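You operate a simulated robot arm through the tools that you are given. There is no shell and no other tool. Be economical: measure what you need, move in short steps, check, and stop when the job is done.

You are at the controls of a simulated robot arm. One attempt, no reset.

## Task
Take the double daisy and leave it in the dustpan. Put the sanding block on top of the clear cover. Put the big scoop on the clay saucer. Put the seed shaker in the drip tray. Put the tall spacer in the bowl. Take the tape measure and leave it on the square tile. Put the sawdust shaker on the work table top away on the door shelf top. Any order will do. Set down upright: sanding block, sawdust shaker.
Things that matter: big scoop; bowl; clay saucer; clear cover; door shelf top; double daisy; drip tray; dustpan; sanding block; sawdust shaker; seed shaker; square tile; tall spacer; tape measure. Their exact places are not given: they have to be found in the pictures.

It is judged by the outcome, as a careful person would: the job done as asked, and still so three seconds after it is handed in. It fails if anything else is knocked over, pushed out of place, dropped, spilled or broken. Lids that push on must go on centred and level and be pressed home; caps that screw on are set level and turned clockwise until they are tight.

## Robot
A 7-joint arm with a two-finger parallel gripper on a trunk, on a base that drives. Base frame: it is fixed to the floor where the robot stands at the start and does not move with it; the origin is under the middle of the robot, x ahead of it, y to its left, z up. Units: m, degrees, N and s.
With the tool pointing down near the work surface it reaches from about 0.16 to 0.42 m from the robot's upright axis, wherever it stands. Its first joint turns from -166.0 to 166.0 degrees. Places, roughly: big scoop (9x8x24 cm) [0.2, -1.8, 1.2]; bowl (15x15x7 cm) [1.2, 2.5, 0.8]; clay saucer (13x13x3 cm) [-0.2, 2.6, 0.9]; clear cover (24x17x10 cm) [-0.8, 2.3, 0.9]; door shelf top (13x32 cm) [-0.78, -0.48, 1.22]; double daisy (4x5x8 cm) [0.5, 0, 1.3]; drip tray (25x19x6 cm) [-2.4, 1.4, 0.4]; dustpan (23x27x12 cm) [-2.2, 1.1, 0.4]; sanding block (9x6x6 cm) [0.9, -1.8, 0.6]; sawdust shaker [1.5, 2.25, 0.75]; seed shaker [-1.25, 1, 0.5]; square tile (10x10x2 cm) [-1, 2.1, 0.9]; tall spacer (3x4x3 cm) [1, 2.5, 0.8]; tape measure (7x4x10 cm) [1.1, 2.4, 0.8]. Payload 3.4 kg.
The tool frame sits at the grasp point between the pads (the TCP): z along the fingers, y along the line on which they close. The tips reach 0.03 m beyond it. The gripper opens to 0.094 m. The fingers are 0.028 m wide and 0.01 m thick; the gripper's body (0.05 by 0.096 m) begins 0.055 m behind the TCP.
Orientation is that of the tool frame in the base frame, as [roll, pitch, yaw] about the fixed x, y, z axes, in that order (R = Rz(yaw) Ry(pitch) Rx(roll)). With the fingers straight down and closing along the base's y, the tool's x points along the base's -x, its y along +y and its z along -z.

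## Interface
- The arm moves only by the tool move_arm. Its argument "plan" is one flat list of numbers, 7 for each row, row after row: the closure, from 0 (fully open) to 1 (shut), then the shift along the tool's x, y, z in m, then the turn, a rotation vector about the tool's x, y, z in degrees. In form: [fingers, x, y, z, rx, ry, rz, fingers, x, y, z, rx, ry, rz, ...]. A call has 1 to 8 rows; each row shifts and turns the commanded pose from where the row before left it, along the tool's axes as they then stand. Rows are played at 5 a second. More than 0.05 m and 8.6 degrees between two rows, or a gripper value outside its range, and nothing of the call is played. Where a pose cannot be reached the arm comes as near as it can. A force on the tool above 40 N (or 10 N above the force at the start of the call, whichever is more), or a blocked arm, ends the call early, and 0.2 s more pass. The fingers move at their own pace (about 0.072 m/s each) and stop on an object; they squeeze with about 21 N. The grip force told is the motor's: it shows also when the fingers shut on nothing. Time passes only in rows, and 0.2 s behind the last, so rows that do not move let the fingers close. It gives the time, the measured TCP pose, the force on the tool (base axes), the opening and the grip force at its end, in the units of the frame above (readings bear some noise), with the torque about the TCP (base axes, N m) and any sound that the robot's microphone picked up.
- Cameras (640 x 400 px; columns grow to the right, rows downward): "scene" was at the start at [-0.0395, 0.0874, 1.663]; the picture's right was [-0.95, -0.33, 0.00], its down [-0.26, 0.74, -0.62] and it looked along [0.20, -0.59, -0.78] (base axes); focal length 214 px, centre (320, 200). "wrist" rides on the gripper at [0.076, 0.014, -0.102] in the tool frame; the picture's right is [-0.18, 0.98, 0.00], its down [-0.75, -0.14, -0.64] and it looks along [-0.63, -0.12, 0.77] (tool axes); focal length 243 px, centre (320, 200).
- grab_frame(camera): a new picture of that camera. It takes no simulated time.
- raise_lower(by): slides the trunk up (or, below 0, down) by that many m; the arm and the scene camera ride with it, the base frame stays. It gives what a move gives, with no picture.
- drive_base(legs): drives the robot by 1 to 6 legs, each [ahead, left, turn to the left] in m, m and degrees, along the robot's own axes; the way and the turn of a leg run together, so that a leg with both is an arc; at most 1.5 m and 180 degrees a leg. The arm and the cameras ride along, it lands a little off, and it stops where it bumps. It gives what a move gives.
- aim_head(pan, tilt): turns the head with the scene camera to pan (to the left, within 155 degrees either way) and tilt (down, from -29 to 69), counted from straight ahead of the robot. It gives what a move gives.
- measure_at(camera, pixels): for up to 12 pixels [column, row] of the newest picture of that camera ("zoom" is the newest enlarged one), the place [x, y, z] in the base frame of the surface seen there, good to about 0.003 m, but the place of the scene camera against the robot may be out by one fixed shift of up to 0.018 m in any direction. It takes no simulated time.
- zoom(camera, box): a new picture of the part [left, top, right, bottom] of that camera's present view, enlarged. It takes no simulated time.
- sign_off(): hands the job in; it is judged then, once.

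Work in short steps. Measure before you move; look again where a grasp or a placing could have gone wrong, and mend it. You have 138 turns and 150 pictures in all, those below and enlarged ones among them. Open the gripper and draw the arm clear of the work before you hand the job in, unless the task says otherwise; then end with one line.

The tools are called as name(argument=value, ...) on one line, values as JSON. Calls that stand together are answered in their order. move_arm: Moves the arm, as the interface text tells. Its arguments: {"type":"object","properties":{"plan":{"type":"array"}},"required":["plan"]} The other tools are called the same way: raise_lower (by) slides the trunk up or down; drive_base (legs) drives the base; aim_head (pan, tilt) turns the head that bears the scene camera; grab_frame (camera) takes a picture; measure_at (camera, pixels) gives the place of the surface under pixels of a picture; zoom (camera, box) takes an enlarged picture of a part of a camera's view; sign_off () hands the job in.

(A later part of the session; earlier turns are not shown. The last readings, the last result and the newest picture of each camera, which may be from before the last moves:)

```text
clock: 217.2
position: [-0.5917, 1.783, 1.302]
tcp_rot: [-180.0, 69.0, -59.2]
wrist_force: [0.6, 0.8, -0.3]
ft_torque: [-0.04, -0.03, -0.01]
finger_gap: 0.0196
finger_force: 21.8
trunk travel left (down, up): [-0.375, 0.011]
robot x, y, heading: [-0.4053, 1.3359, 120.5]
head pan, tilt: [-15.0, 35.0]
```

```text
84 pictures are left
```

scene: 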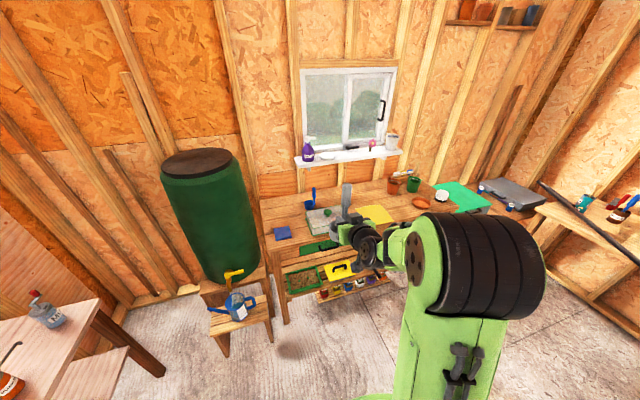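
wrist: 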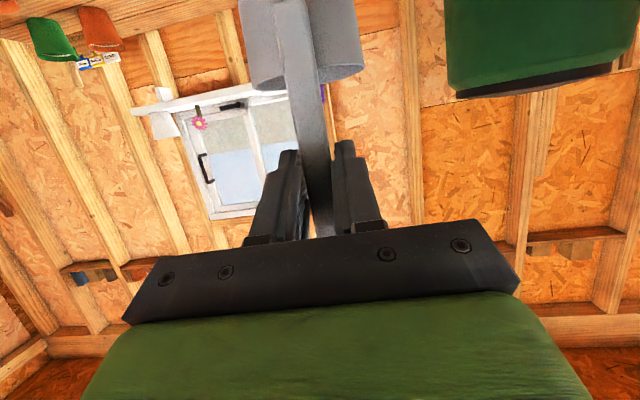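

The potting bench is in view. I enlarge and measure the saucer, clear cover and tile.

zoom(camera="scene", box=[255, 155, 475, 285])

measure_at(camera="scene", pixels=[[283, 233], [322, 221], [420, 203], [398, 185], [415, 184], [442, 196], [372, 215], [270, 255], [400, 215], [425, 215], [365, 235], [312, 203]])

```text
2.91 times, centred on (365, 220) of scene
```

zoom: 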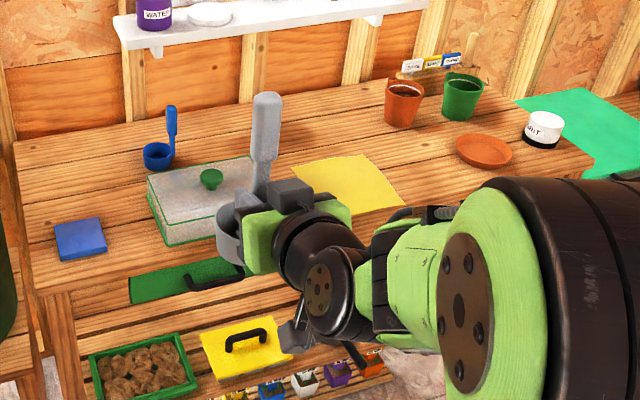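

```text
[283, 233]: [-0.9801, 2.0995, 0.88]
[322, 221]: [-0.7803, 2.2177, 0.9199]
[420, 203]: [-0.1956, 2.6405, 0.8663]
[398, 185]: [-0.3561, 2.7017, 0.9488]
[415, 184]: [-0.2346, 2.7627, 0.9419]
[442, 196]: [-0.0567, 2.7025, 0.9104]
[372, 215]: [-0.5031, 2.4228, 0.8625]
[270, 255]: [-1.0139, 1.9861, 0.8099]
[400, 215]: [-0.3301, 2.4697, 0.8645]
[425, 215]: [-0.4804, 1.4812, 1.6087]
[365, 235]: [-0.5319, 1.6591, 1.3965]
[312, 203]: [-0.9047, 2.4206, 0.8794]
```

Saucer is at [-0.196,2.640], bench about z 0.86. I drive abreast of it with the scoop kept high, then look down.

drive_base(legs=[[0.0, -0.751, 0], [0.42, 0, 0]])

grab_frame(camera="wrist")

aim_head(pan=10, tilt=45)

grab_frame(camera="scene")

```text
clock: 223.4
position: [-0.1762, 2.5334, 1.3024]
tcp_rot: [180.0, 69.0, -60.3]
wrist_force: [0.1, -0.7, 0.1]
ft_torque: [-0.02, 0.01, -0.04]
finger_gap: 0.0197
finger_force: 21.2
trunk travel left (down, up): [-0.375, 0.011]
robot x, y, heading: [-0.0002, 2.0837, 119.5]
head pan, tilt: [-15.0, 35.0]
```

```text
82 pictures are left
```

wrist: 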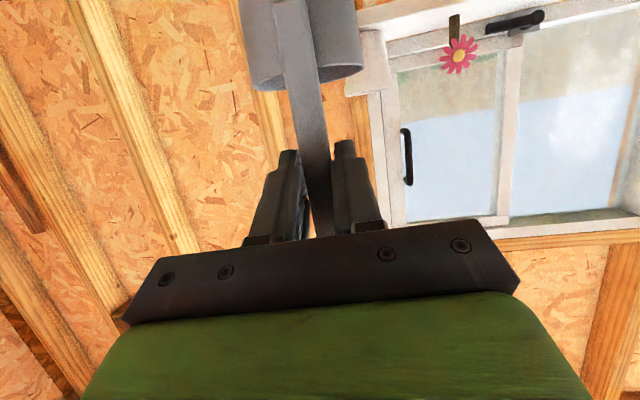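

```text
clock: 224.3
position: [-0.1755, 2.5325, 1.3018]
tcp_rot: [-179.9, 69.1, -60.5]
wrist_force: [0.3, 1.3, -0.9]
ft_torque: [-0.02, -0.02, 0.01]
finger_gap: 0.0195
finger_force: 21.1
trunk travel left (down, up): [-0.375, 0.011]
robot x, y, heading: [-0.0008, 2.0833, 120.0]
head pan, tilt: [10.0, 45.0]
```

```text
81 pictures are left
```

scene: 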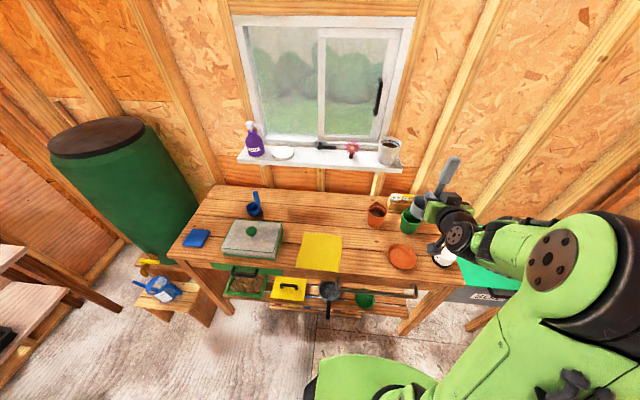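

I measure the saucer's rim in this view and the held handle, whose true place I know, to get the camera's shift.

zoom(camera="scene", box=[360, 140, 480, 280])

measure_at(camera="scene", pixels=[[402, 256], [387, 256], [416, 258], [402, 246], [402, 268], [449, 175], [440, 195], [453, 163], [418, 208], [375, 212], [412, 222], [440, 258]])

```text
2.86 times, centred on (420, 210) of scene
```

zoom: 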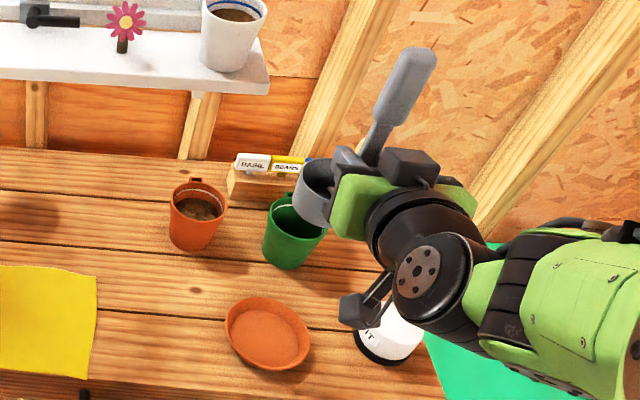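

```text
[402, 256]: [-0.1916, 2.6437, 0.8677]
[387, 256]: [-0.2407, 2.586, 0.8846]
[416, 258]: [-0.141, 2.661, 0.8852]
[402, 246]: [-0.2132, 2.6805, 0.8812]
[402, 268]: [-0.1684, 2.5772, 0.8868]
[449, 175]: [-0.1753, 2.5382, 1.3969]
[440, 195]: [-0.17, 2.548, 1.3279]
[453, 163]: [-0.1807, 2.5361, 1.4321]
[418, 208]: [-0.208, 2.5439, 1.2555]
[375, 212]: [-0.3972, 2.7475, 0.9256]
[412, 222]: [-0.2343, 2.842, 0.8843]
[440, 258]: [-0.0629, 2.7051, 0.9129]
```

The scene camera agrees within a few mm. Drive 0.04 ahead and 0.034 right, then check.

drive_base(legs=[[0.04, -0.034, 0]])

raise_lower(by=-0.27)

grab_frame(camera="wrist")

zoom(camera="scene", box=[340, 140, 500, 240])

```text
clock: 225.2
position: [-0.1642, 2.5853, 1.3026]
tcp_rot: [180.0, 68.8, -60.5]
wrist_force: [0.5, -0.2, -0.8]
ft_torque: [-0.04, 0.02, 0.02]
finger_gap: 0.0195
finger_force: 21.3
trunk travel left (down, up): [-0.375, 0.011]
robot x, y, heading: [0.0083, 2.1301, 119.4]
head pan, tilt: [10.0, 45.0]
```

```text
clock: 228.0
position: [-0.1653, 2.5843, 1.0319]
tcp_rot: [-180.0, 68.9, -60.4]
wrist_force: [-0.6, 0.4, -0.4]
ft_torque: [-0.01, 0.02, 0.02]
finger_gap: 0.0197
finger_force: 20.5
trunk travel left (down, up): [-0.105, 0.281]
robot x, y, heading: [0.0087, 2.1316, 119.8]
head pan, tilt: [10.0, 45.0]
```

```text
79 pictures are left
```

wrist: 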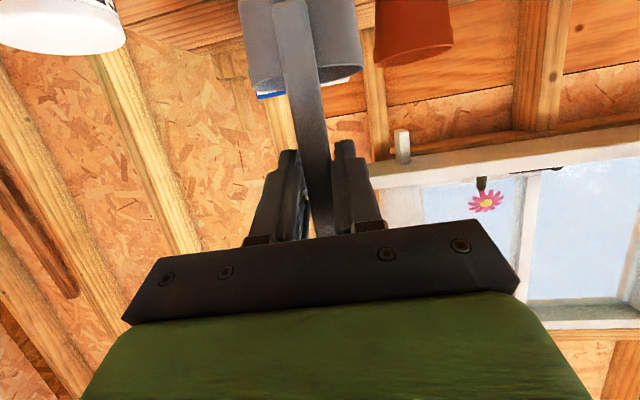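

```text
4.00 times, centred on (420, 190) of scene
```

zoom: 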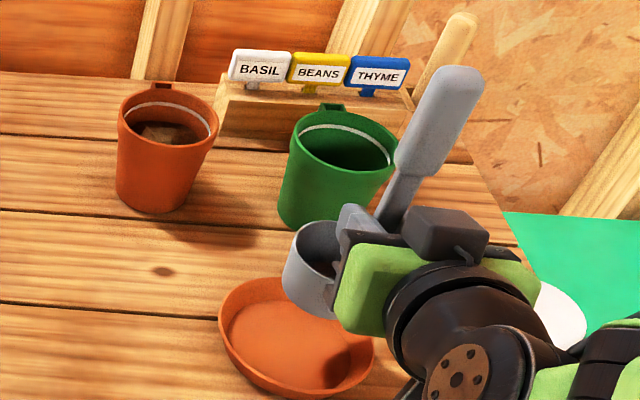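

I measure cup and saucer together in this view.

measure_at(camera="zoom", pixels=[[286, 275], [310, 222], [320, 255], [300, 300], [300, 265], [330, 300], [225, 300], [250, 280], [260, 370], [370, 350], [290, 340], [300, 395]])

```text
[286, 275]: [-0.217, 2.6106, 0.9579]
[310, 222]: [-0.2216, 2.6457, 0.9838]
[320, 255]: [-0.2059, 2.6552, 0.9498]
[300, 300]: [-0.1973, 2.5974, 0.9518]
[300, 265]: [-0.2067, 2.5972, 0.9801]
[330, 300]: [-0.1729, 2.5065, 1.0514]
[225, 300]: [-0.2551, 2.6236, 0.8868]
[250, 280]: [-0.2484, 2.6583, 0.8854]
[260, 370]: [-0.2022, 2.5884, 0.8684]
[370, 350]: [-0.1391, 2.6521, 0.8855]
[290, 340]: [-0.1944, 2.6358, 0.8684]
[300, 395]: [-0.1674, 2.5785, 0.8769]
```

Cup and saucer centres agree within a centimetre. I lower on the trunk, then feel for contact.

raise_lower(by=-0.058)

zoom(camera="scene", box=[340, 120, 500, 220])

grab_frame(camera="wrist")

```text
clock: 229.0
position: [-0.1636, 2.584, 0.9724]
tcp_rot: [-179.9, 68.9, -60.3]
wrist_force: [-0.4, 0.3, -1.2]
ft_torque: [-0.04, -0.03, 0.01]
finger_gap: 0.0197
finger_force: 21.3
trunk travel left (down, up): [-0.047, 0.339]
robot x, y, heading: [0.0117, 2.1342, 119.6]
head pan, tilt: [10.0, 45.0]
```

```text
4.00 times, centred on (420, 170) of scene
```

zoom: 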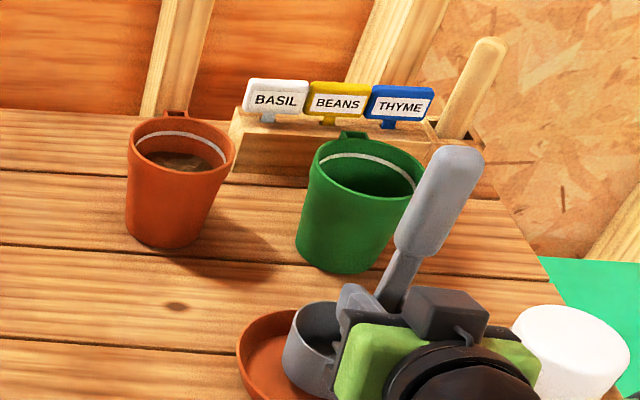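

```text
76 pictures are left
```

wrist: 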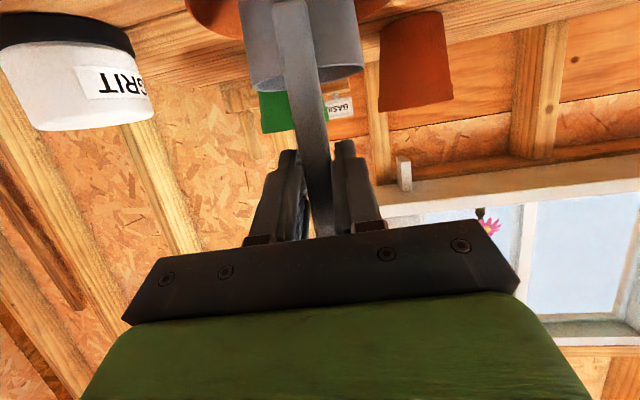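

I lower by small arm steps and watch the force.

move_arm(plan=[1, 0.0028, 0, 0.0011, 0, 0, 0, 1, 0.0028, 0, 0.0011, 0, 0, 0, 1, 0.0028, 0, 0.0011, 0, 0, 0])

move_arm(plan=[1, 0.0019, 0, 0.0007, 0, 0, 0, 1, 0, 0, 0, 0, 0, 0])

```text
clock: 229.8
position: [-0.1634, 2.5848, 0.965]
tcp_rot: [-180.0, 69.0, -60.4]
wrist_force: [0.4, 0.9, -1.1]
ft_torque: [-0.02, 0.04, -0.02]
finger_gap: 0.0198
finger_force: 21.3
trunk travel left (down, up): [-0.047, 0.339]
robot x, y, heading: [0.0108, 2.1341, 119.7]
head pan, tilt: [10.0, 45.0]
```

```text
clock: 230.4
position: [-0.1647, 2.5834, 0.9633]
tcp_rot: [180.0, 68.8, -60.5]
wrist_force: [-1.0, 0.0, -1.2]
ft_torque: [-0.01, -0.02, 0.02]
finger_gap: 0.0196
finger_force: 21.0
trunk travel left (down, up): [-0.047, 0.339]
robot x, y, heading: [0.009, 2.1338, 119.4]
head pan, tilt: [10.0, 45.0]
```

move_arm(plan=[1, 0.0028, 0, 0.0011, 0, 0, 0, 1, 0.0019, 0, 0.0007, 0, 0, 0, 1, 0, 0, 0, 0, 0, 0])

measure_at(camera="zoom", pixels=[[290, 350], [300, 318], [330, 345], [270, 370], [255, 350]])

zoom(camera="wrist", box=[170, 0, 430, 120])

```text
clock: 231.2
position: [-0.1634, 2.5843, 0.9579]
tcp_rot: [-180.0, 69.1, -60.3]
wrist_force: [-0.1, 0.5, 3.4]
ft_torque: [0.31, 0.18, 0.03]
finger_gap: 0.0197
finger_force: 20.8
trunk travel left (down, up): [-0.047, 0.339]
robot x, y, heading: [0.0069, 2.1365, 119.8]
head pan, tilt: [10.0, 45.0]
```

```text
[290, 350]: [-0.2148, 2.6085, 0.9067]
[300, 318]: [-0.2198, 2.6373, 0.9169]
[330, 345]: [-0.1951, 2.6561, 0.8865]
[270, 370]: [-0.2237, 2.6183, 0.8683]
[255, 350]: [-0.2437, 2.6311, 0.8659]
```

```text
2.46 times, centred on (300, 60) of wrist
```

zoom: 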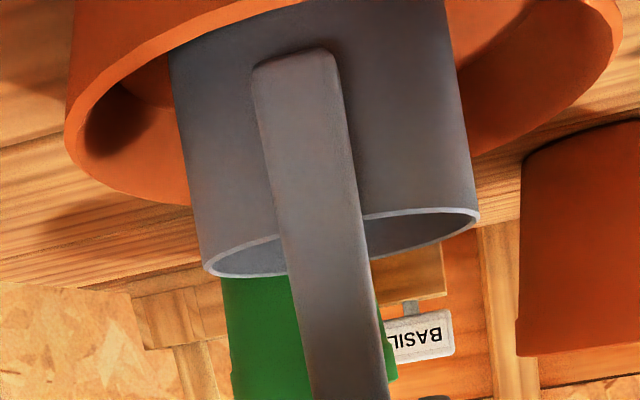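

Contact felt (3.4 N). I open and draw back horizontally.

move_arm(plan=[0.6, 0, 0, 0, 0, 0, 0, 0.2, 0, 0, 0, 0, 0, 0, 0.1, 0, 0, 0, 0, 0, 0, 0, 0.0107, 0, -0.028, 0, 0, 0, 0, 0.0107, 0, -0.028, 0, 0, 0, 0, 0.0107, 0, -0.028, 0, 0, 0])

drive_base(legs=[[-0.3, 0, 0]])

grab_frame(camera="scene")

grab_frame(camera="wrist")

```text
clock: 232.6
position: [-0.1369, 2.537, 0.9554]
tcp_rot: [179.2, 68.6, -61.1]
wrist_force: [0.7, -1.0, 0.0]
ft_torque: [0.01, 0.0, -0.01]
finger_gap: 0.0943
finger_force: 0.0
out of reach, approached as far as the arm can: row 5, 6
trunk travel left (down, up): [-0.047, 0.339]
robot x, y, heading: [0.0083, 2.1345, 119.8]
head pan, tilt: [10.0, 45.0]
```

```text
clock: 234.6
position: [0.0128, 2.2743, 0.9563]
tcp_rot: [179.2, 68.6, -61.4]
wrist_force: [0.0, -0.1, -0.2]
ft_torque: [-0.01, -0.02, 0.04]
finger_gap: 0.094
finger_force: 0.1
trunk travel left (down, up): [-0.047, 0.339]
robot x, y, heading: [0.1592, 1.872, 119.5]
head pan, tilt: [10.0, 45.0]
```

```text
74 pictures are left
```

scene: 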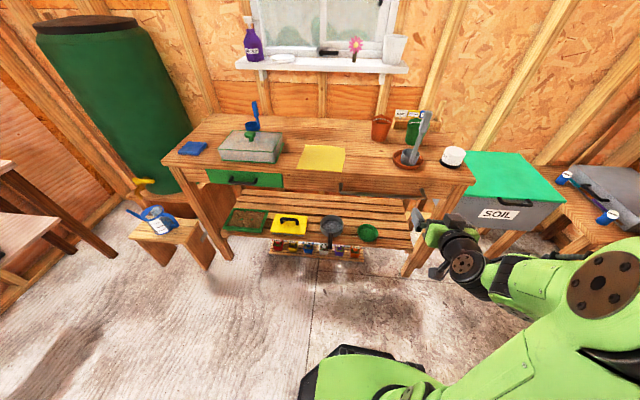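

```text
73 pictures are left
```

wrist: 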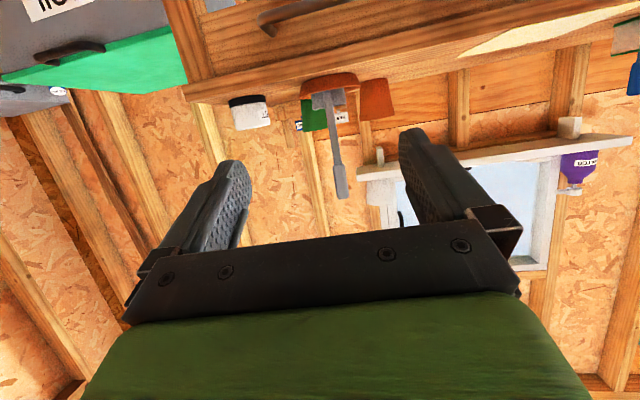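

The scoop stands in the saucer. Now I turn toward the work table at the right, arm raised above the pole, and look.

raise_lower(by=0.33)

drive_base(legs=[[-0.2, 0.1, 0], [0, 0, -85]])

aim_head(pan=15, tilt=35)

grab_frame(camera="scene")

zoom(camera="scene", box=[150, 100, 430, 275])

```text
clock: 237.9
position: [0.0123, 2.2752, 1.287]
tcp_rot: [179.0, 68.6, -61.4]
wrist_force: [-0.6, 0.4, -0.2]
ft_torque: [0.0, -0.01, 0.01]
finger_gap: 0.0942
finger_force: 0.1
trunk travel left (down, up): [-0.377, 0.009]
robot x, y, heading: [0.1624, 1.874, 119.6]
head pan, tilt: [10.0, 45.0]
```

```text
clock: 243.2
position: [0.5563, 1.8352, 1.2852]
tcp_rot: [179.1, 68.5, -146.2]
wrist_force: [0.4, 0.5, 0.1]
ft_torque: [0.01, 0.0, -0.02]
finger_gap: 0.094
finger_force: 0.1
trunk travel left (down, up): [-0.377, 0.009]
robot x, y, heading: [0.1696, 1.6519, 34.6]
head pan, tilt: [10.0, 45.0]
```

```text
clock: 243.9
position: [0.5575, 1.8337, 1.2862]
tcp_rot: [179.2, 68.6, -146.3]
wrist_force: [-0.1, -0.4, 0.0]
ft_torque: [0.01, -0.02, -0.01]
finger_gap: 0.0939
finger_force: 0.2
trunk travel left (down, up): [-0.377, 0.009]
robot x, y, heading: [0.1692, 1.6561, 34.3]
head pan, tilt: [15.0, 35.0]
```

```text
72 pictures are left
```

scene: 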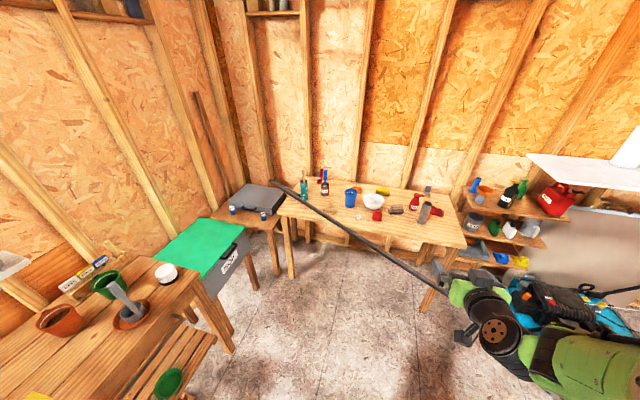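

```text
2.29 times, centred on (290, 188) of scene
```

zoom: 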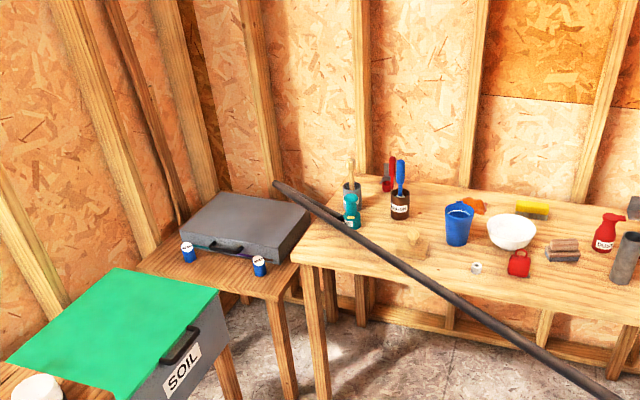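

I measure the pole, the table and the objects in this enlarged view.

measure_at(camera="zoom", pixels=[[277, 185], [350, 225], [430, 275], [520, 335], [600, 390], [513, 225], [476, 268], [519, 263], [605, 240], [560, 250], [630, 260], [425, 245]])

zoom(camera="scene", box=[330, 170, 470, 250])

measure_at(camera="zoom", pixels=[[390, 310], [310, 250], [580, 295], [440, 185], [100, 220], [470, 170], [60, 150], [100, 290], [560, 350]])

```text
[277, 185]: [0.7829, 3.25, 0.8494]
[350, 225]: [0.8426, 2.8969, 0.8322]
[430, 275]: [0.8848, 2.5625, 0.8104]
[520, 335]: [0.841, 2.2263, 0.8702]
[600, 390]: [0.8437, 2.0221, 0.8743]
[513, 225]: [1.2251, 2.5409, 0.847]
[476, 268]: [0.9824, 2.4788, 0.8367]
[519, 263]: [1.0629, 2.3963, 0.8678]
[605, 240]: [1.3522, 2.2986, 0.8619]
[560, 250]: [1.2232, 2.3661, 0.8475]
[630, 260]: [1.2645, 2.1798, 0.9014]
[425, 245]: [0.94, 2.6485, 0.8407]
```

```text
4.57 times, centred on (400, 210) of scene
```

zoom: 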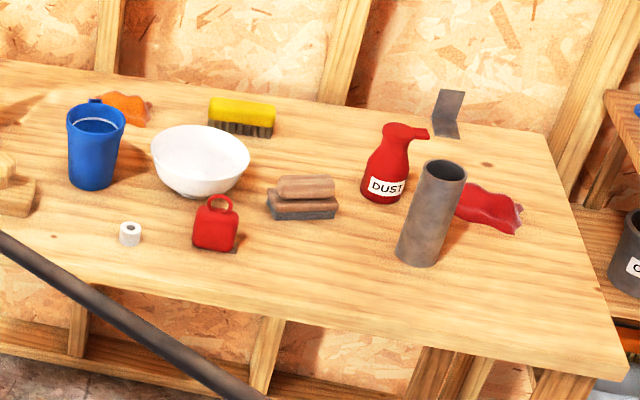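

```text
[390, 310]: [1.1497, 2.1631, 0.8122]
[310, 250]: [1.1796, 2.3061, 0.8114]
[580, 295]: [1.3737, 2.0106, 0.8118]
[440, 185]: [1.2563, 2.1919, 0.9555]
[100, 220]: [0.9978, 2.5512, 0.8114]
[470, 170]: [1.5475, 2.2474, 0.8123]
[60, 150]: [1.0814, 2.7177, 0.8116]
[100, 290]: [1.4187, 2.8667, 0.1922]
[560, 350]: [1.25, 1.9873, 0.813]
```

The pole (x≈0.84–0.88, z≈0.87) fences the table off, so I must reach over it. I check how much floor there is near the SOIL bin and side table.

measure_at(camera="scene", pixels=[[230, 280], [235, 350], [248, 240], [255, 288], [277, 275], [291, 278], [222, 350], [300, 300], [434, 312], [425, 290]])

```text
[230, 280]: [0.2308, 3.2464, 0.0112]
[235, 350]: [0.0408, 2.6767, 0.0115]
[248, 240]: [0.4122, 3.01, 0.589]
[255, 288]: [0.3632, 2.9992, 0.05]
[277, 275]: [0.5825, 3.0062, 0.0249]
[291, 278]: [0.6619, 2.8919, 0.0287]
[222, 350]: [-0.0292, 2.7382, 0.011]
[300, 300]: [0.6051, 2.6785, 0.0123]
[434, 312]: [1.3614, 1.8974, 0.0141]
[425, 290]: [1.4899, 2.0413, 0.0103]
```

Floor is free to y≈2.65. I drive to about (0.5,2.28), heading 12, and look down at the clearance to the pole.

drive_base(legs=[[0.62, 0.33, 0], [0, 0, -22]])

aim_head(pan=0, tilt=60)

grab_frame(camera="scene")

grab_frame(camera="wrist")

```text
clock: 248.9
position: [0.9183, 2.3109, 1.2858]
tcp_rot: [179.1, 68.6, -168.0]
wrist_force: [-0.2, 0.1, -0.5]
ft_torque: [0.02, 0.03, -0.01]
finger_gap: 0.0939
finger_force: 0.1
trunk travel left (down, up): [-0.377, 0.009]
robot x, y, heading: [0.4851, 2.2842, 13.0]
head pan, tilt: [15.0, 35.0]
```

```text
clock: 249.8
position: [0.9169, 2.3116, 1.2858]
tcp_rot: [179.1, 68.6, -168.0]
wrist_force: [-0.3, -0.5, 0.3]
ft_torque: [-0.01, -0.01, 0.0]
finger_gap: 0.0941
finger_force: 0.0
trunk travel left (down, up): [-0.377, 0.009]
robot x, y, heading: [0.4872, 2.2852, 13.1]
head pan, tilt: [0.0, 60.0]
```

```text
69 pictures are left
```

scene: 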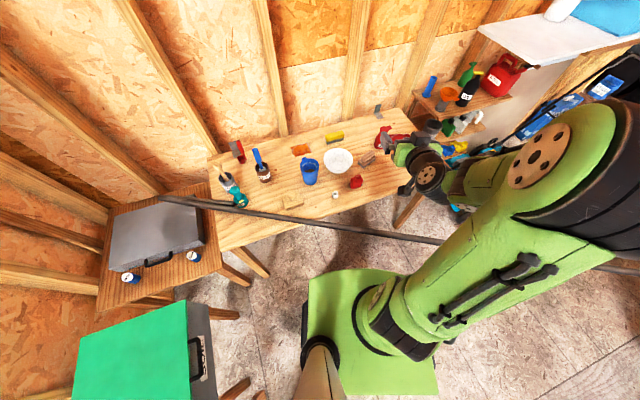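

```text
68 pictures are left
```

wrist: 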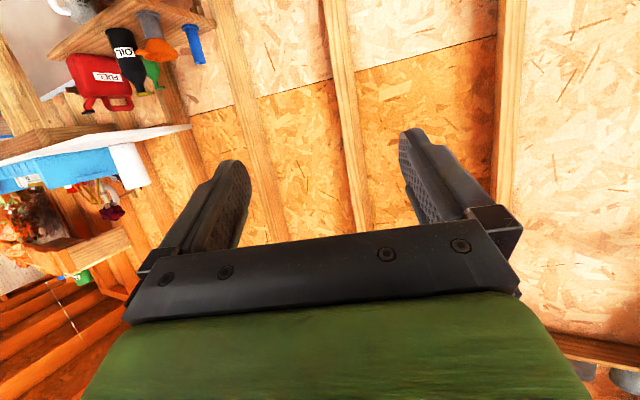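

I measure torso front edge, pole and the table objects here.

measure_at(camera="scene", pixels=[[345, 273], [312, 282], [400, 272], [330, 224], [300, 218], [380, 234], [355, 181], [334, 195], [340, 160], [382, 136], [396, 215], [250, 205]])

zoom(camera="scene", box=[290, 110, 418, 210])

```text
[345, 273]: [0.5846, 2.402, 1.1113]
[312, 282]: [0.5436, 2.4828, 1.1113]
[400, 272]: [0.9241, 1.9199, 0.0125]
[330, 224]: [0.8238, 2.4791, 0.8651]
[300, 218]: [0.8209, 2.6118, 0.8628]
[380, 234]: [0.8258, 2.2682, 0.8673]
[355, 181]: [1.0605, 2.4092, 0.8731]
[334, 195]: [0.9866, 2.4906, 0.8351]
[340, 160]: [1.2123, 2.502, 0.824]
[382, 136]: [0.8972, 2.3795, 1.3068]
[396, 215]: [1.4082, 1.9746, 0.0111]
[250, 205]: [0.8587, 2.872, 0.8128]
```

```text
4.00 times, centred on (354, 160) of scene
```

zoom: 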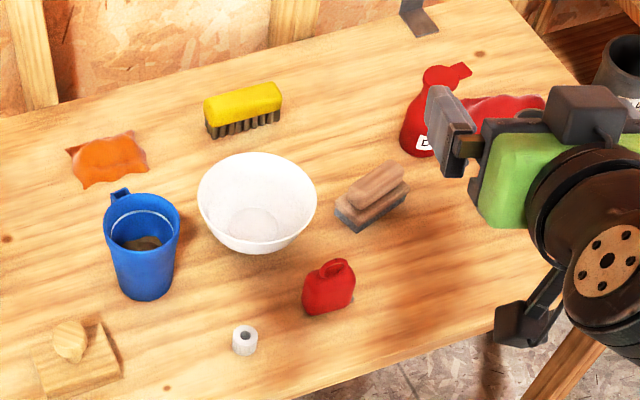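

Torso front is 0.12 ahead of the axis; pole at x 0.824. I square up (heading 0), advance to about x 0.64 and turn the tool downward above the table.

drive_base(legs=[[0, 0, -13], [0.14, 0.085, 0]])

move_arm(plan=[0, 0.0131, 0.02, 0.001, 0, 8.5, 0, 0, 0.0128, 0.02, 0.0029, 0, 8.5, 0, 0, 0.0122, 0.02, 0.0047, 0, 8.5, 0, 0, 0.0114, 0.02, 0.0065, 0, 8.5, 0, 0, 0.0103, 0.02, 0.0081, 0, 8.5, 0, 0, 0.009, 0.02, 0.0096, 0, 8.5, 0, 0, 0.0075, 0.02, 0.0108, 0, 8.5, 0, 0, 0.0058, 0.02, 0.0118, 0, 8.5, 0])

grab_frame(camera="wrist")

```text
clock: 252.1
position: [1.0552, 2.299, 1.2847]
tcp_rot: [179.2, 68.6, 178.9]
wrist_force: [0.3, 0.9, -0.2]
ft_torque: [0.01, -0.01, -0.01]
finger_gap: 0.0943
finger_force: 0.0
trunk travel left (down, up): [-0.377, 0.009]
robot x, y, heading: [0.6321, 2.3726, -0.1]
head pan, tilt: [0.0, 60.0]
```

```text
clock: 253.9
position: [1.0274, 2.4605, 1.1877]
tcp_rot: [179.6, 0.4, 179.8]
wrist_force: [0.7, 0.6, -0.5]
ft_torque: [0.0, 0.02, 0.0]
finger_gap: 0.0939
finger_force: 0.1
trunk travel left (down, up): [-0.377, 0.009]
robot x, y, heading: [0.6338, 2.3729, -0.1]
head pan, tilt: [0.0, 60.0]
```

```text
66 pictures are left
```

wrist: 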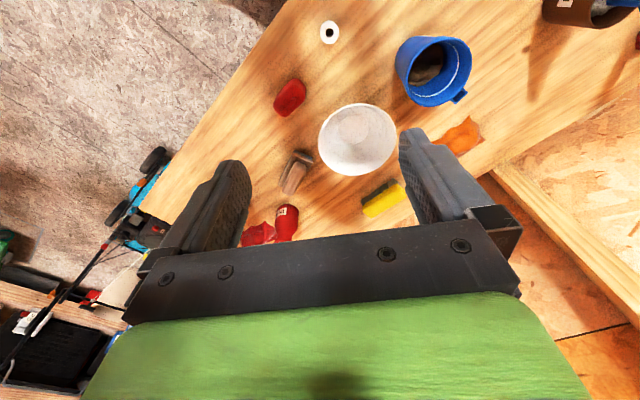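

The table is in the wrist view: spacer at (329,32), tape at (290,97), bowl at (358,140), dust bottle at (286,222). I measure them.

measure_at(camera="wrist", pixels=[[329, 23], [322, 32], [338, 33], [290, 97], [278, 100], [302, 92], [288, 108], [358, 140], [325, 145], [390, 130], [355, 175], [286, 225]])

zoom(camera="wrist", box=[220, 0, 420, 125])

```text
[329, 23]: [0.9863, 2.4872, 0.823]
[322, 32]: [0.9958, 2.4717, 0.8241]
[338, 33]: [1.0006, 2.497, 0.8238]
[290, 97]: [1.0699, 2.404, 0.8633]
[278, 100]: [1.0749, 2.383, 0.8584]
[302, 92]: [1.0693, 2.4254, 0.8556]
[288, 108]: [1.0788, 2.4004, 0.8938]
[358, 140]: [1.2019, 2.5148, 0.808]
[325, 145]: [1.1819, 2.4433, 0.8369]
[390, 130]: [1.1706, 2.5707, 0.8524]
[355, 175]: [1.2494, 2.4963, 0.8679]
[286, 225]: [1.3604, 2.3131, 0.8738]
```

```text
3.20 times, centred on (320, 62) of wrist
```

zoom: 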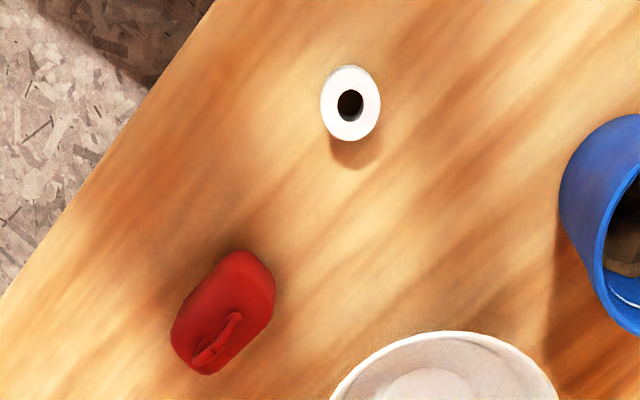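

Spacer centre [0.9965,2.484], top 0.824. I descend over it with the fingers open.

move_arm(plan=[0, 0.0039, 0.0029, 0.0437, 0, 0, 0, 0, 0.0039, 0.0029, 0.0437, 0, 0, 0, 0, 0.0039, 0.0029, 0.0437, 0, 0, 0, 0, 0.0039, 0.0029, 0.0437, 0, 0, 0, 0, 0.0039, 0.0029, 0.0437, 0, 0, 0, 0, 0.0039, 0.0029, 0.0437, 0, 0, 0, 0, 0.0039, 0.0029, 0.0437, 0, 0, 0, 0.2, 0.0039, 0.003, 0.041, 0, 0, 0])

grab_frame(camera="wrist")

grab_frame(camera="scene")

```text
clock: 255.7
position: [0.9957, 2.4866, 0.8404]
tcp_rot: [179.7, 0.6, 179.7]
wrist_force: [0.6, -0.7, -0.2]
ft_torque: [0.02, 0.0, 0.01]
finger_gap: 0.0751
finger_force: 0.0
trunk travel left (down, up): [-0.377, 0.009]
robot x, y, heading: [0.6285, 2.3703, -0.1]
head pan, tilt: [0.0, 60.0]
```

```text
64 pictures are left
```

wrist: 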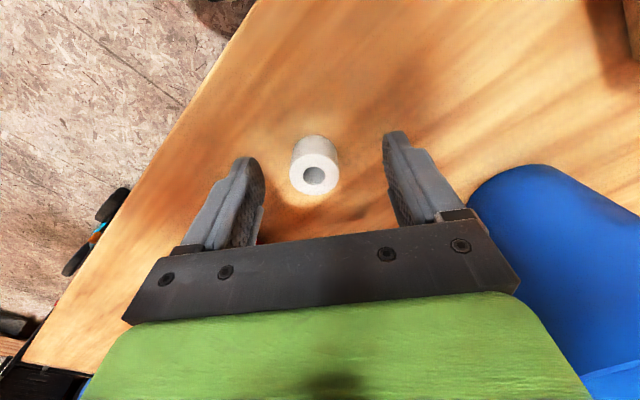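

```text
63 pictures are left
```

scene: 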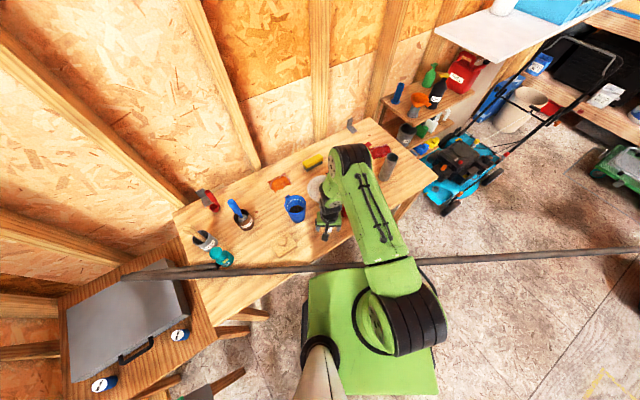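

I check the spacer's place against the TCP (which projects at about (320,188)).

measure_at(camera="wrist", pixels=[[300, 178], [330, 175], [314, 158], [316, 190], [313, 140]])

```text
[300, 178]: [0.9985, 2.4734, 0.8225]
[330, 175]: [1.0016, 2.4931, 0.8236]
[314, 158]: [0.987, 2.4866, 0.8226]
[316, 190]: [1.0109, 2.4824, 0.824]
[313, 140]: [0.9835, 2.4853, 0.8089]
```

Well aligned. Lower 4 mm, close, and lift.

move_arm(plan=[0.2, -0.002, -0.002, 0.004, 0, 0, 0, 0.5, 0, 0, 0, 0, 0, 0, 1, 0, 0, 0, 0, 0, 0, 1, 0, 0, 0, 0, 0, 0, 1, 0, 0, 0, 0, 0, 0, 1, 0, 0, -0.04, 0, 0, 0, 1, 0, 0, -0.05, 0, 0, 0, 1, 0, 0, -0.05, 0, 0, 0])

grab_frame(camera="wrist")

```text
clock: 257.5
position: [0.9984, 2.4826, 0.9739]
tcp_rot: [179.7, 0.6, 179.7]
wrist_force: [0.0, -0.2, 0.5]
ft_torque: [0.0, 0.03, 0.0]
finger_gap: 0.032
finger_force: 21.1
trunk travel left (down, up): [-0.377, 0.009]
robot x, y, heading: [0.6296, 2.3723, -0.5]
head pan, tilt: [0.0, 60.0]
```

```text
62 pictures are left
```

wrist: 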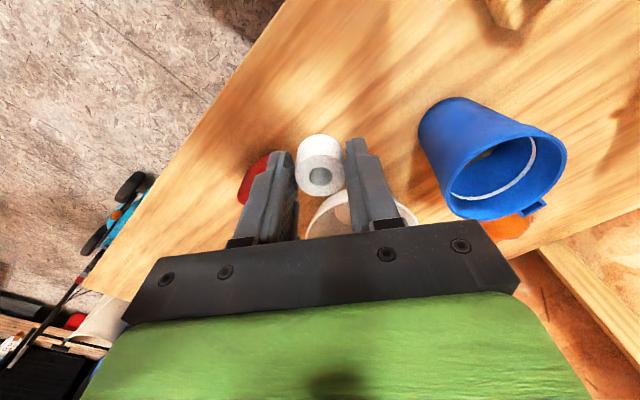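

Spacer held. I tilt the tool to 45° while moving over the bowl (target about [1.19,2.518]).

move_arm(plan=[1, -0.017, 0.006, -0.001, 0, -7.5, 0, 1, -0.017, 0.006, 0.0012, 0, -7.5, 0, 1, -0.0167, 0.006, 0.0034, 0, -7.5, 0, 1, -0.0161, 0.006, 0.0056, 0, -7.5, 0, 1, -0.0152, 0.006, 0.0076, 0, -7.5, 0, 1, -0.0141, 0.006, 0.0096, 0, -7.5, 0, 1, -0.0311, 0, 0.0311, 0, 0, 0, 1, -0.0311, 0, 0.0311, 0, 0, 0])

grab_frame(camera="wrist")

```text
clock: 259.3
position: [1.1904, 2.5154, 0.9825]
tcp_rot: [179.5, 45.5, 179.5]
wrist_force: [-0.2, 0.5, 0.3]
ft_torque: [0.0, 0.0, -0.03]
finger_gap: 0.0322
finger_force: 20.7
trunk travel left (down, up): [-0.377, 0.009]
robot x, y, heading: [0.6316, 2.3716, -0.2]
head pan, tilt: [0.0, 60.0]
```

```text
61 pictures are left
```

wrist: 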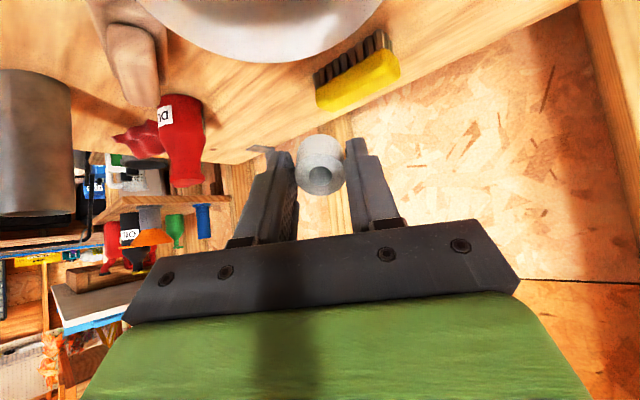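

The bowl shows at the top, slightly left of the spacer. I measure its rim.

measure_at(camera="wrist", pixels=[[170, 25], [265, 60], [375, 8], [215, 50], [330, 45], [180, 160], [190, 110], [320, 175]])

```text
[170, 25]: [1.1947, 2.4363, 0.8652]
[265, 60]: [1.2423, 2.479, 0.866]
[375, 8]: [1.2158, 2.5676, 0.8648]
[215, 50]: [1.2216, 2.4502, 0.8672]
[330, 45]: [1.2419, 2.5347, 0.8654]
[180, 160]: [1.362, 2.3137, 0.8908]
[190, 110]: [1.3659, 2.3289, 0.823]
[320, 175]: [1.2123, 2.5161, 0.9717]
```

Bowl centre is [1.172,2.507]. I move down into the bowl with a small shift back.

move_arm(plan=[1, 0.0251, -0.002, 0.0163, 0, 0, 0, 1, 0.0251, -0.002, 0.0163, 0, 0, 0, 1, 0.0251, -0.002, 0.0163, 0, 0, 0, 1, 0.0251, -0.002, 0.0163, 0, 0, 0])

grab_frame(camera="wrist")

zoom(camera="scene", box=[260, 140, 420, 260])

```text
clock: 260.3
position: [1.1658, 2.5095, 0.8671]
tcp_rot: [179.5, 45.6, 179.4]
wrist_force: [-0.4, -0.4, 0.6]
ft_torque: [0.02, 0.02, -0.01]
finger_gap: 0.0321
finger_force: 20.8
trunk travel left (down, up): [-0.377, 0.009]
robot x, y, heading: [0.6335, 2.3687, -0.2]
head pan, tilt: [0.0, 60.0]
```

```text
60 pictures are left
```

wrist: 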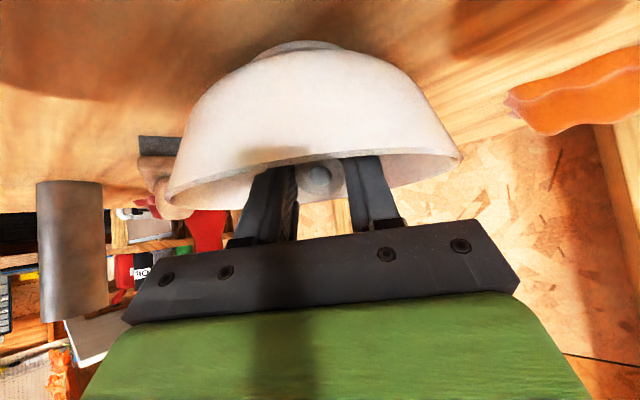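

```text
3.33 times, centred on (340, 200) of scene
```

zoom: 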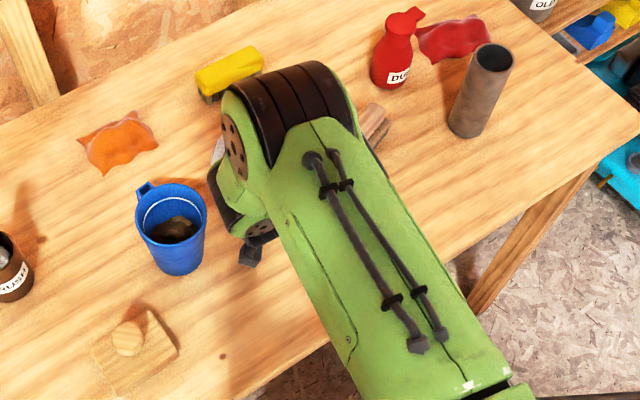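

Inside the bowl. I open modestly and rise straight up.

move_arm(plan=[0.6, 0, 0, 0, 0, 0, 0, 0.4, 0, 0, 0, 0, 0, 0, 0.4, 0, 0, 0, 0, 0, 0, 0.4, -0.02, 0, -0.02, 0, 0, 0, 0.4, -0.03, 0, -0.03, 0, 0, 0, 0.2, -0.035, 0, -0.035, 0, 0, 0, 0, -0.035, 0, -0.035, 0, 0, 0])

grab_frame(camera="wrist")

```text
clock: 261.9
position: [1.1596, 2.5081, 1.0402]
tcp_rot: [179.5, 45.5, 179.5]
wrist_force: [-0.1, -0.2, 0.0]
ft_torque: [-0.04, -0.01, -0.01]
finger_gap: 0.094
finger_force: 0.0
trunk travel left (down, up): [-0.377, 0.009]
robot x, y, heading: [0.628, 2.375, -0.2]
head pan, tilt: [0.0, 60.0]
```

```text
58 pictures are left
```

wrist: 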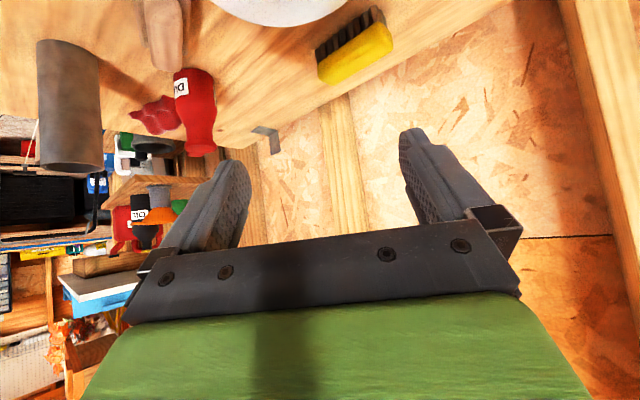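

I look at the dust bottle closely to plan its grasp.

zoom(camera="wrist", box=[30, 0, 230, 160])

measure_at(camera="zoom", pixels=[[520, 190], [490, 220], [560, 215], [530, 350], [515, 300], [560, 300], [545, 375], [480, 100], [390, 160], [190, 300], [530, 270], [600, 375]])

zoom(camera="scene", box=[330, 120, 430, 190])

```text
2.50 times, centred on (130, 80) of wrist
```

zoom: 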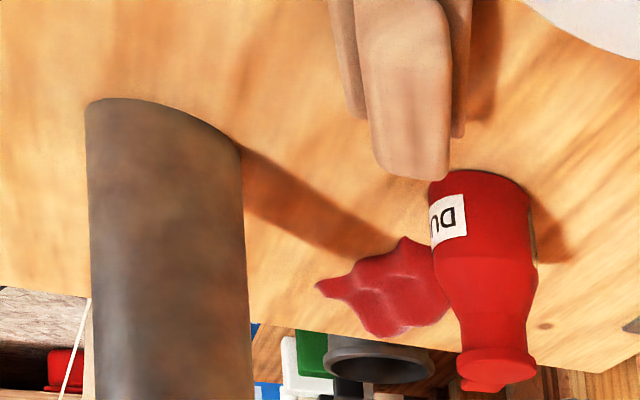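

```text
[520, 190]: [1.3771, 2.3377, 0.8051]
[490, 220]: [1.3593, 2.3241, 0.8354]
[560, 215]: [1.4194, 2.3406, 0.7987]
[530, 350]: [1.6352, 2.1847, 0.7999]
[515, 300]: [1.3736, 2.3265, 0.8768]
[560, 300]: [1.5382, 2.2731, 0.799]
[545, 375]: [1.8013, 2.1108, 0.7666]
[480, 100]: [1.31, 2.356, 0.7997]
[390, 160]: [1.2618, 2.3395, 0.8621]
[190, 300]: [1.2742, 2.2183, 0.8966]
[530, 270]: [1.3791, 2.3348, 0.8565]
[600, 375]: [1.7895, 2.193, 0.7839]
```

```text
5.71 times, centred on (380, 155) of scene
```

zoom: 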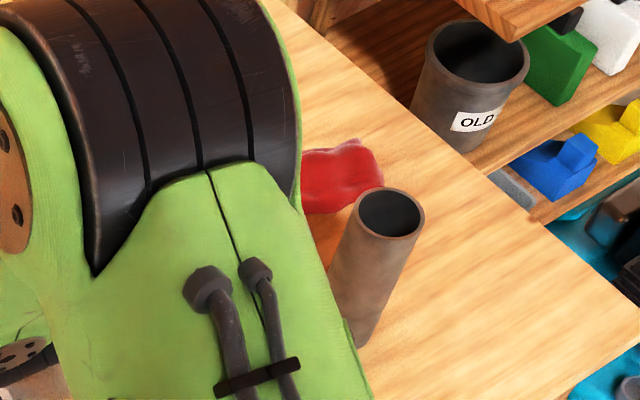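

The red DUST bottle (about [1.388,2.312]) matches the sawdust shaker's place. I test the arm's forward reach above the objects.

move_arm(plan=[0, -0.0133, -0.019, 0.0206, 0, -3.1, 0, 0, -0.0121, -0.019, 0.0213, 0, -3.1, 0, 0, -0.011, -0.019, 0.0219, 0, -3.1, 0, 0, -0.0097, -0.019, 0.0225, 0, -3.1, 0, 0, -0.0085, -0.019, 0.023, 0, -3.1, 0, 0, -0.0073, -0.019, 0.0234, 0, -3.1, 0, 0, -0.006, -0.019, 0.0238, 0, -3.1, 0, 0, -0.0047, -0.019, 0.024, 0, -3.1, 0])

grab_frame(camera="wrist")

grab_frame(camera="scene")

```text
clock: 263.7
position: [1.3544, 2.356, 0.9954]
tcp_rot: [179.0, 70.4, 178.9]
wrist_force: [0.2, -1.0, -0.6]
ft_torque: [0.05, 0.01, 0.04]
finger_gap: 0.0939
finger_force: 0.0
trunk travel left (down, up): [-0.377, 0.009]
robot x, y, heading: [0.6307, 2.3724, -0.2]
head pan, tilt: [0.0, 60.0]
```

```text
55 pictures are left
```

wrist: 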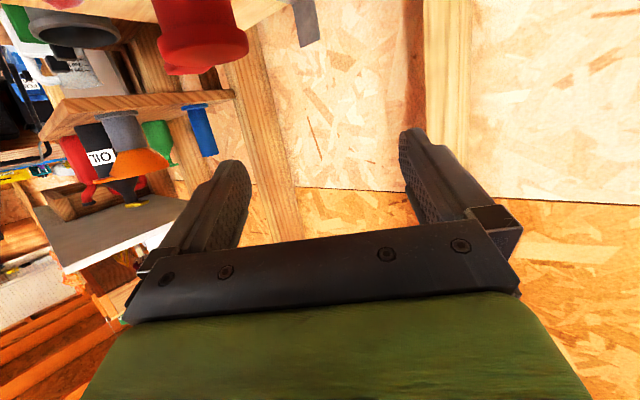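

```text
54 pictures are left
```

scene: 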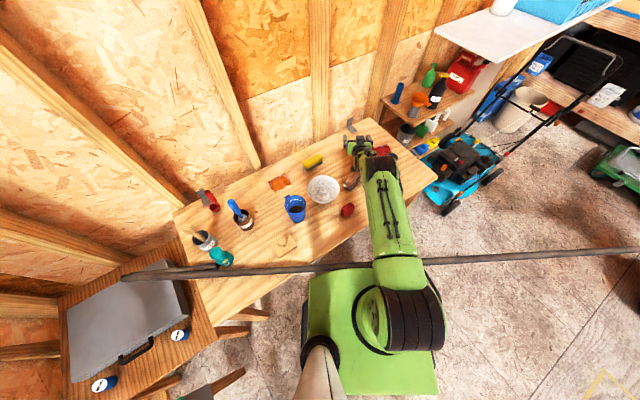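

Reach is ample (0.724). I measure the bottle from here and check the spacer in the bowl.

measure_at(camera="wrist", pixels=[[200, 40], [160, 30], [245, 40], [195, 10], [165, 5], [232, 5], [205, 65], [180, 68]])

zoom(camera="wrist", box=[120, 0, 280, 100])

zoom(camera="scene", box=[290, 130, 400, 220])

```text
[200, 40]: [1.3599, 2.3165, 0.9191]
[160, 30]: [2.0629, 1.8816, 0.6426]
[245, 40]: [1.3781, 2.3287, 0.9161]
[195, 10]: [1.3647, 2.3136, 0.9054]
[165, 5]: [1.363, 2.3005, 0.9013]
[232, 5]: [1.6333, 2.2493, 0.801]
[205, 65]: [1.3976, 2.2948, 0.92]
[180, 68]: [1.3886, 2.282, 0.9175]
```

```text
4.00 times, centred on (200, 50) of wrist
```

zoom: 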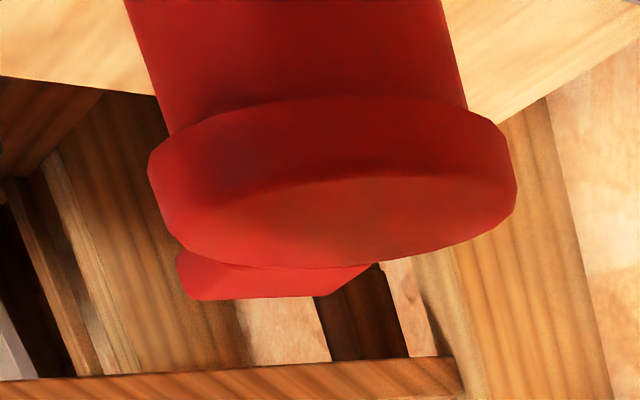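

```text
4.44 times, centred on (345, 175) of scene
```

zoom: 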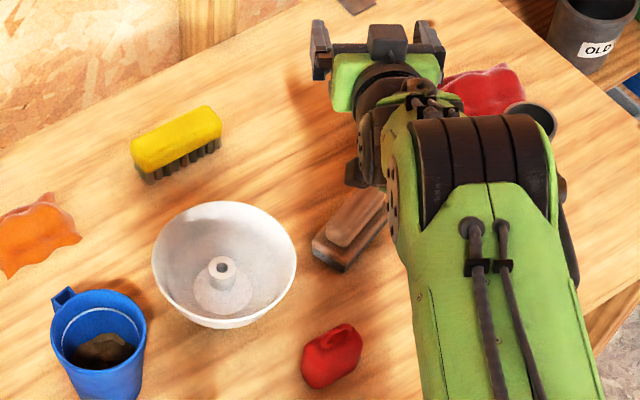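

Spacer stands in the bowl. The wrist knob would foul the wooden block at a flat attitude, so I test whether 38° tilt reaches above the bottle.

move_arm(plan=[0, -0.0017, -0.0115, 0.0047, 0, 8.1, 0, 0, -0.0023, -0.0115, 0.0044, 0, 8.1, 0, 0, -0.0029, -0.0115, 0.0041, 0, 8.1, 0, 0, -0.0034, -0.0115, 0.0036, 0, 8.1, 0])

grab_frame(camera="wrist")

```text
clock: 264.7
position: [1.3366, 2.2847, 1.0149]
tcp_rot: [179.5, 37.8, 179.6]
wrist_force: [-0.7, -0.3, -1.3]
ft_torque: [0.0, -0.03, 0.0]
finger_gap: 0.0937
finger_force: 0.1
out of reach, approached as far as the arm can: row 4
trunk travel left (down, up): [-0.377, 0.009]
robot x, y, heading: [0.6322, 2.3713, -0.1]
head pan, tilt: [0.0, 60.0]
```

```text
51 pictures are left
```

wrist: 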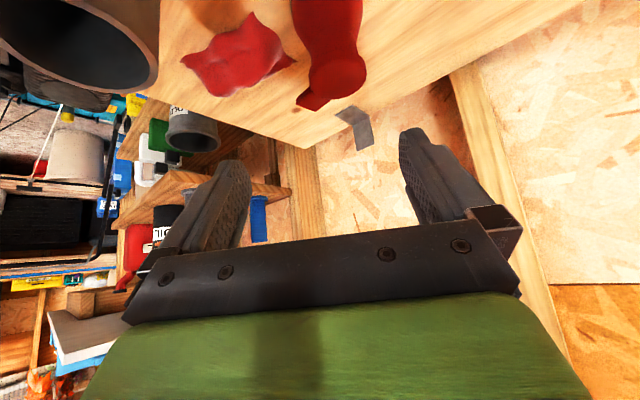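

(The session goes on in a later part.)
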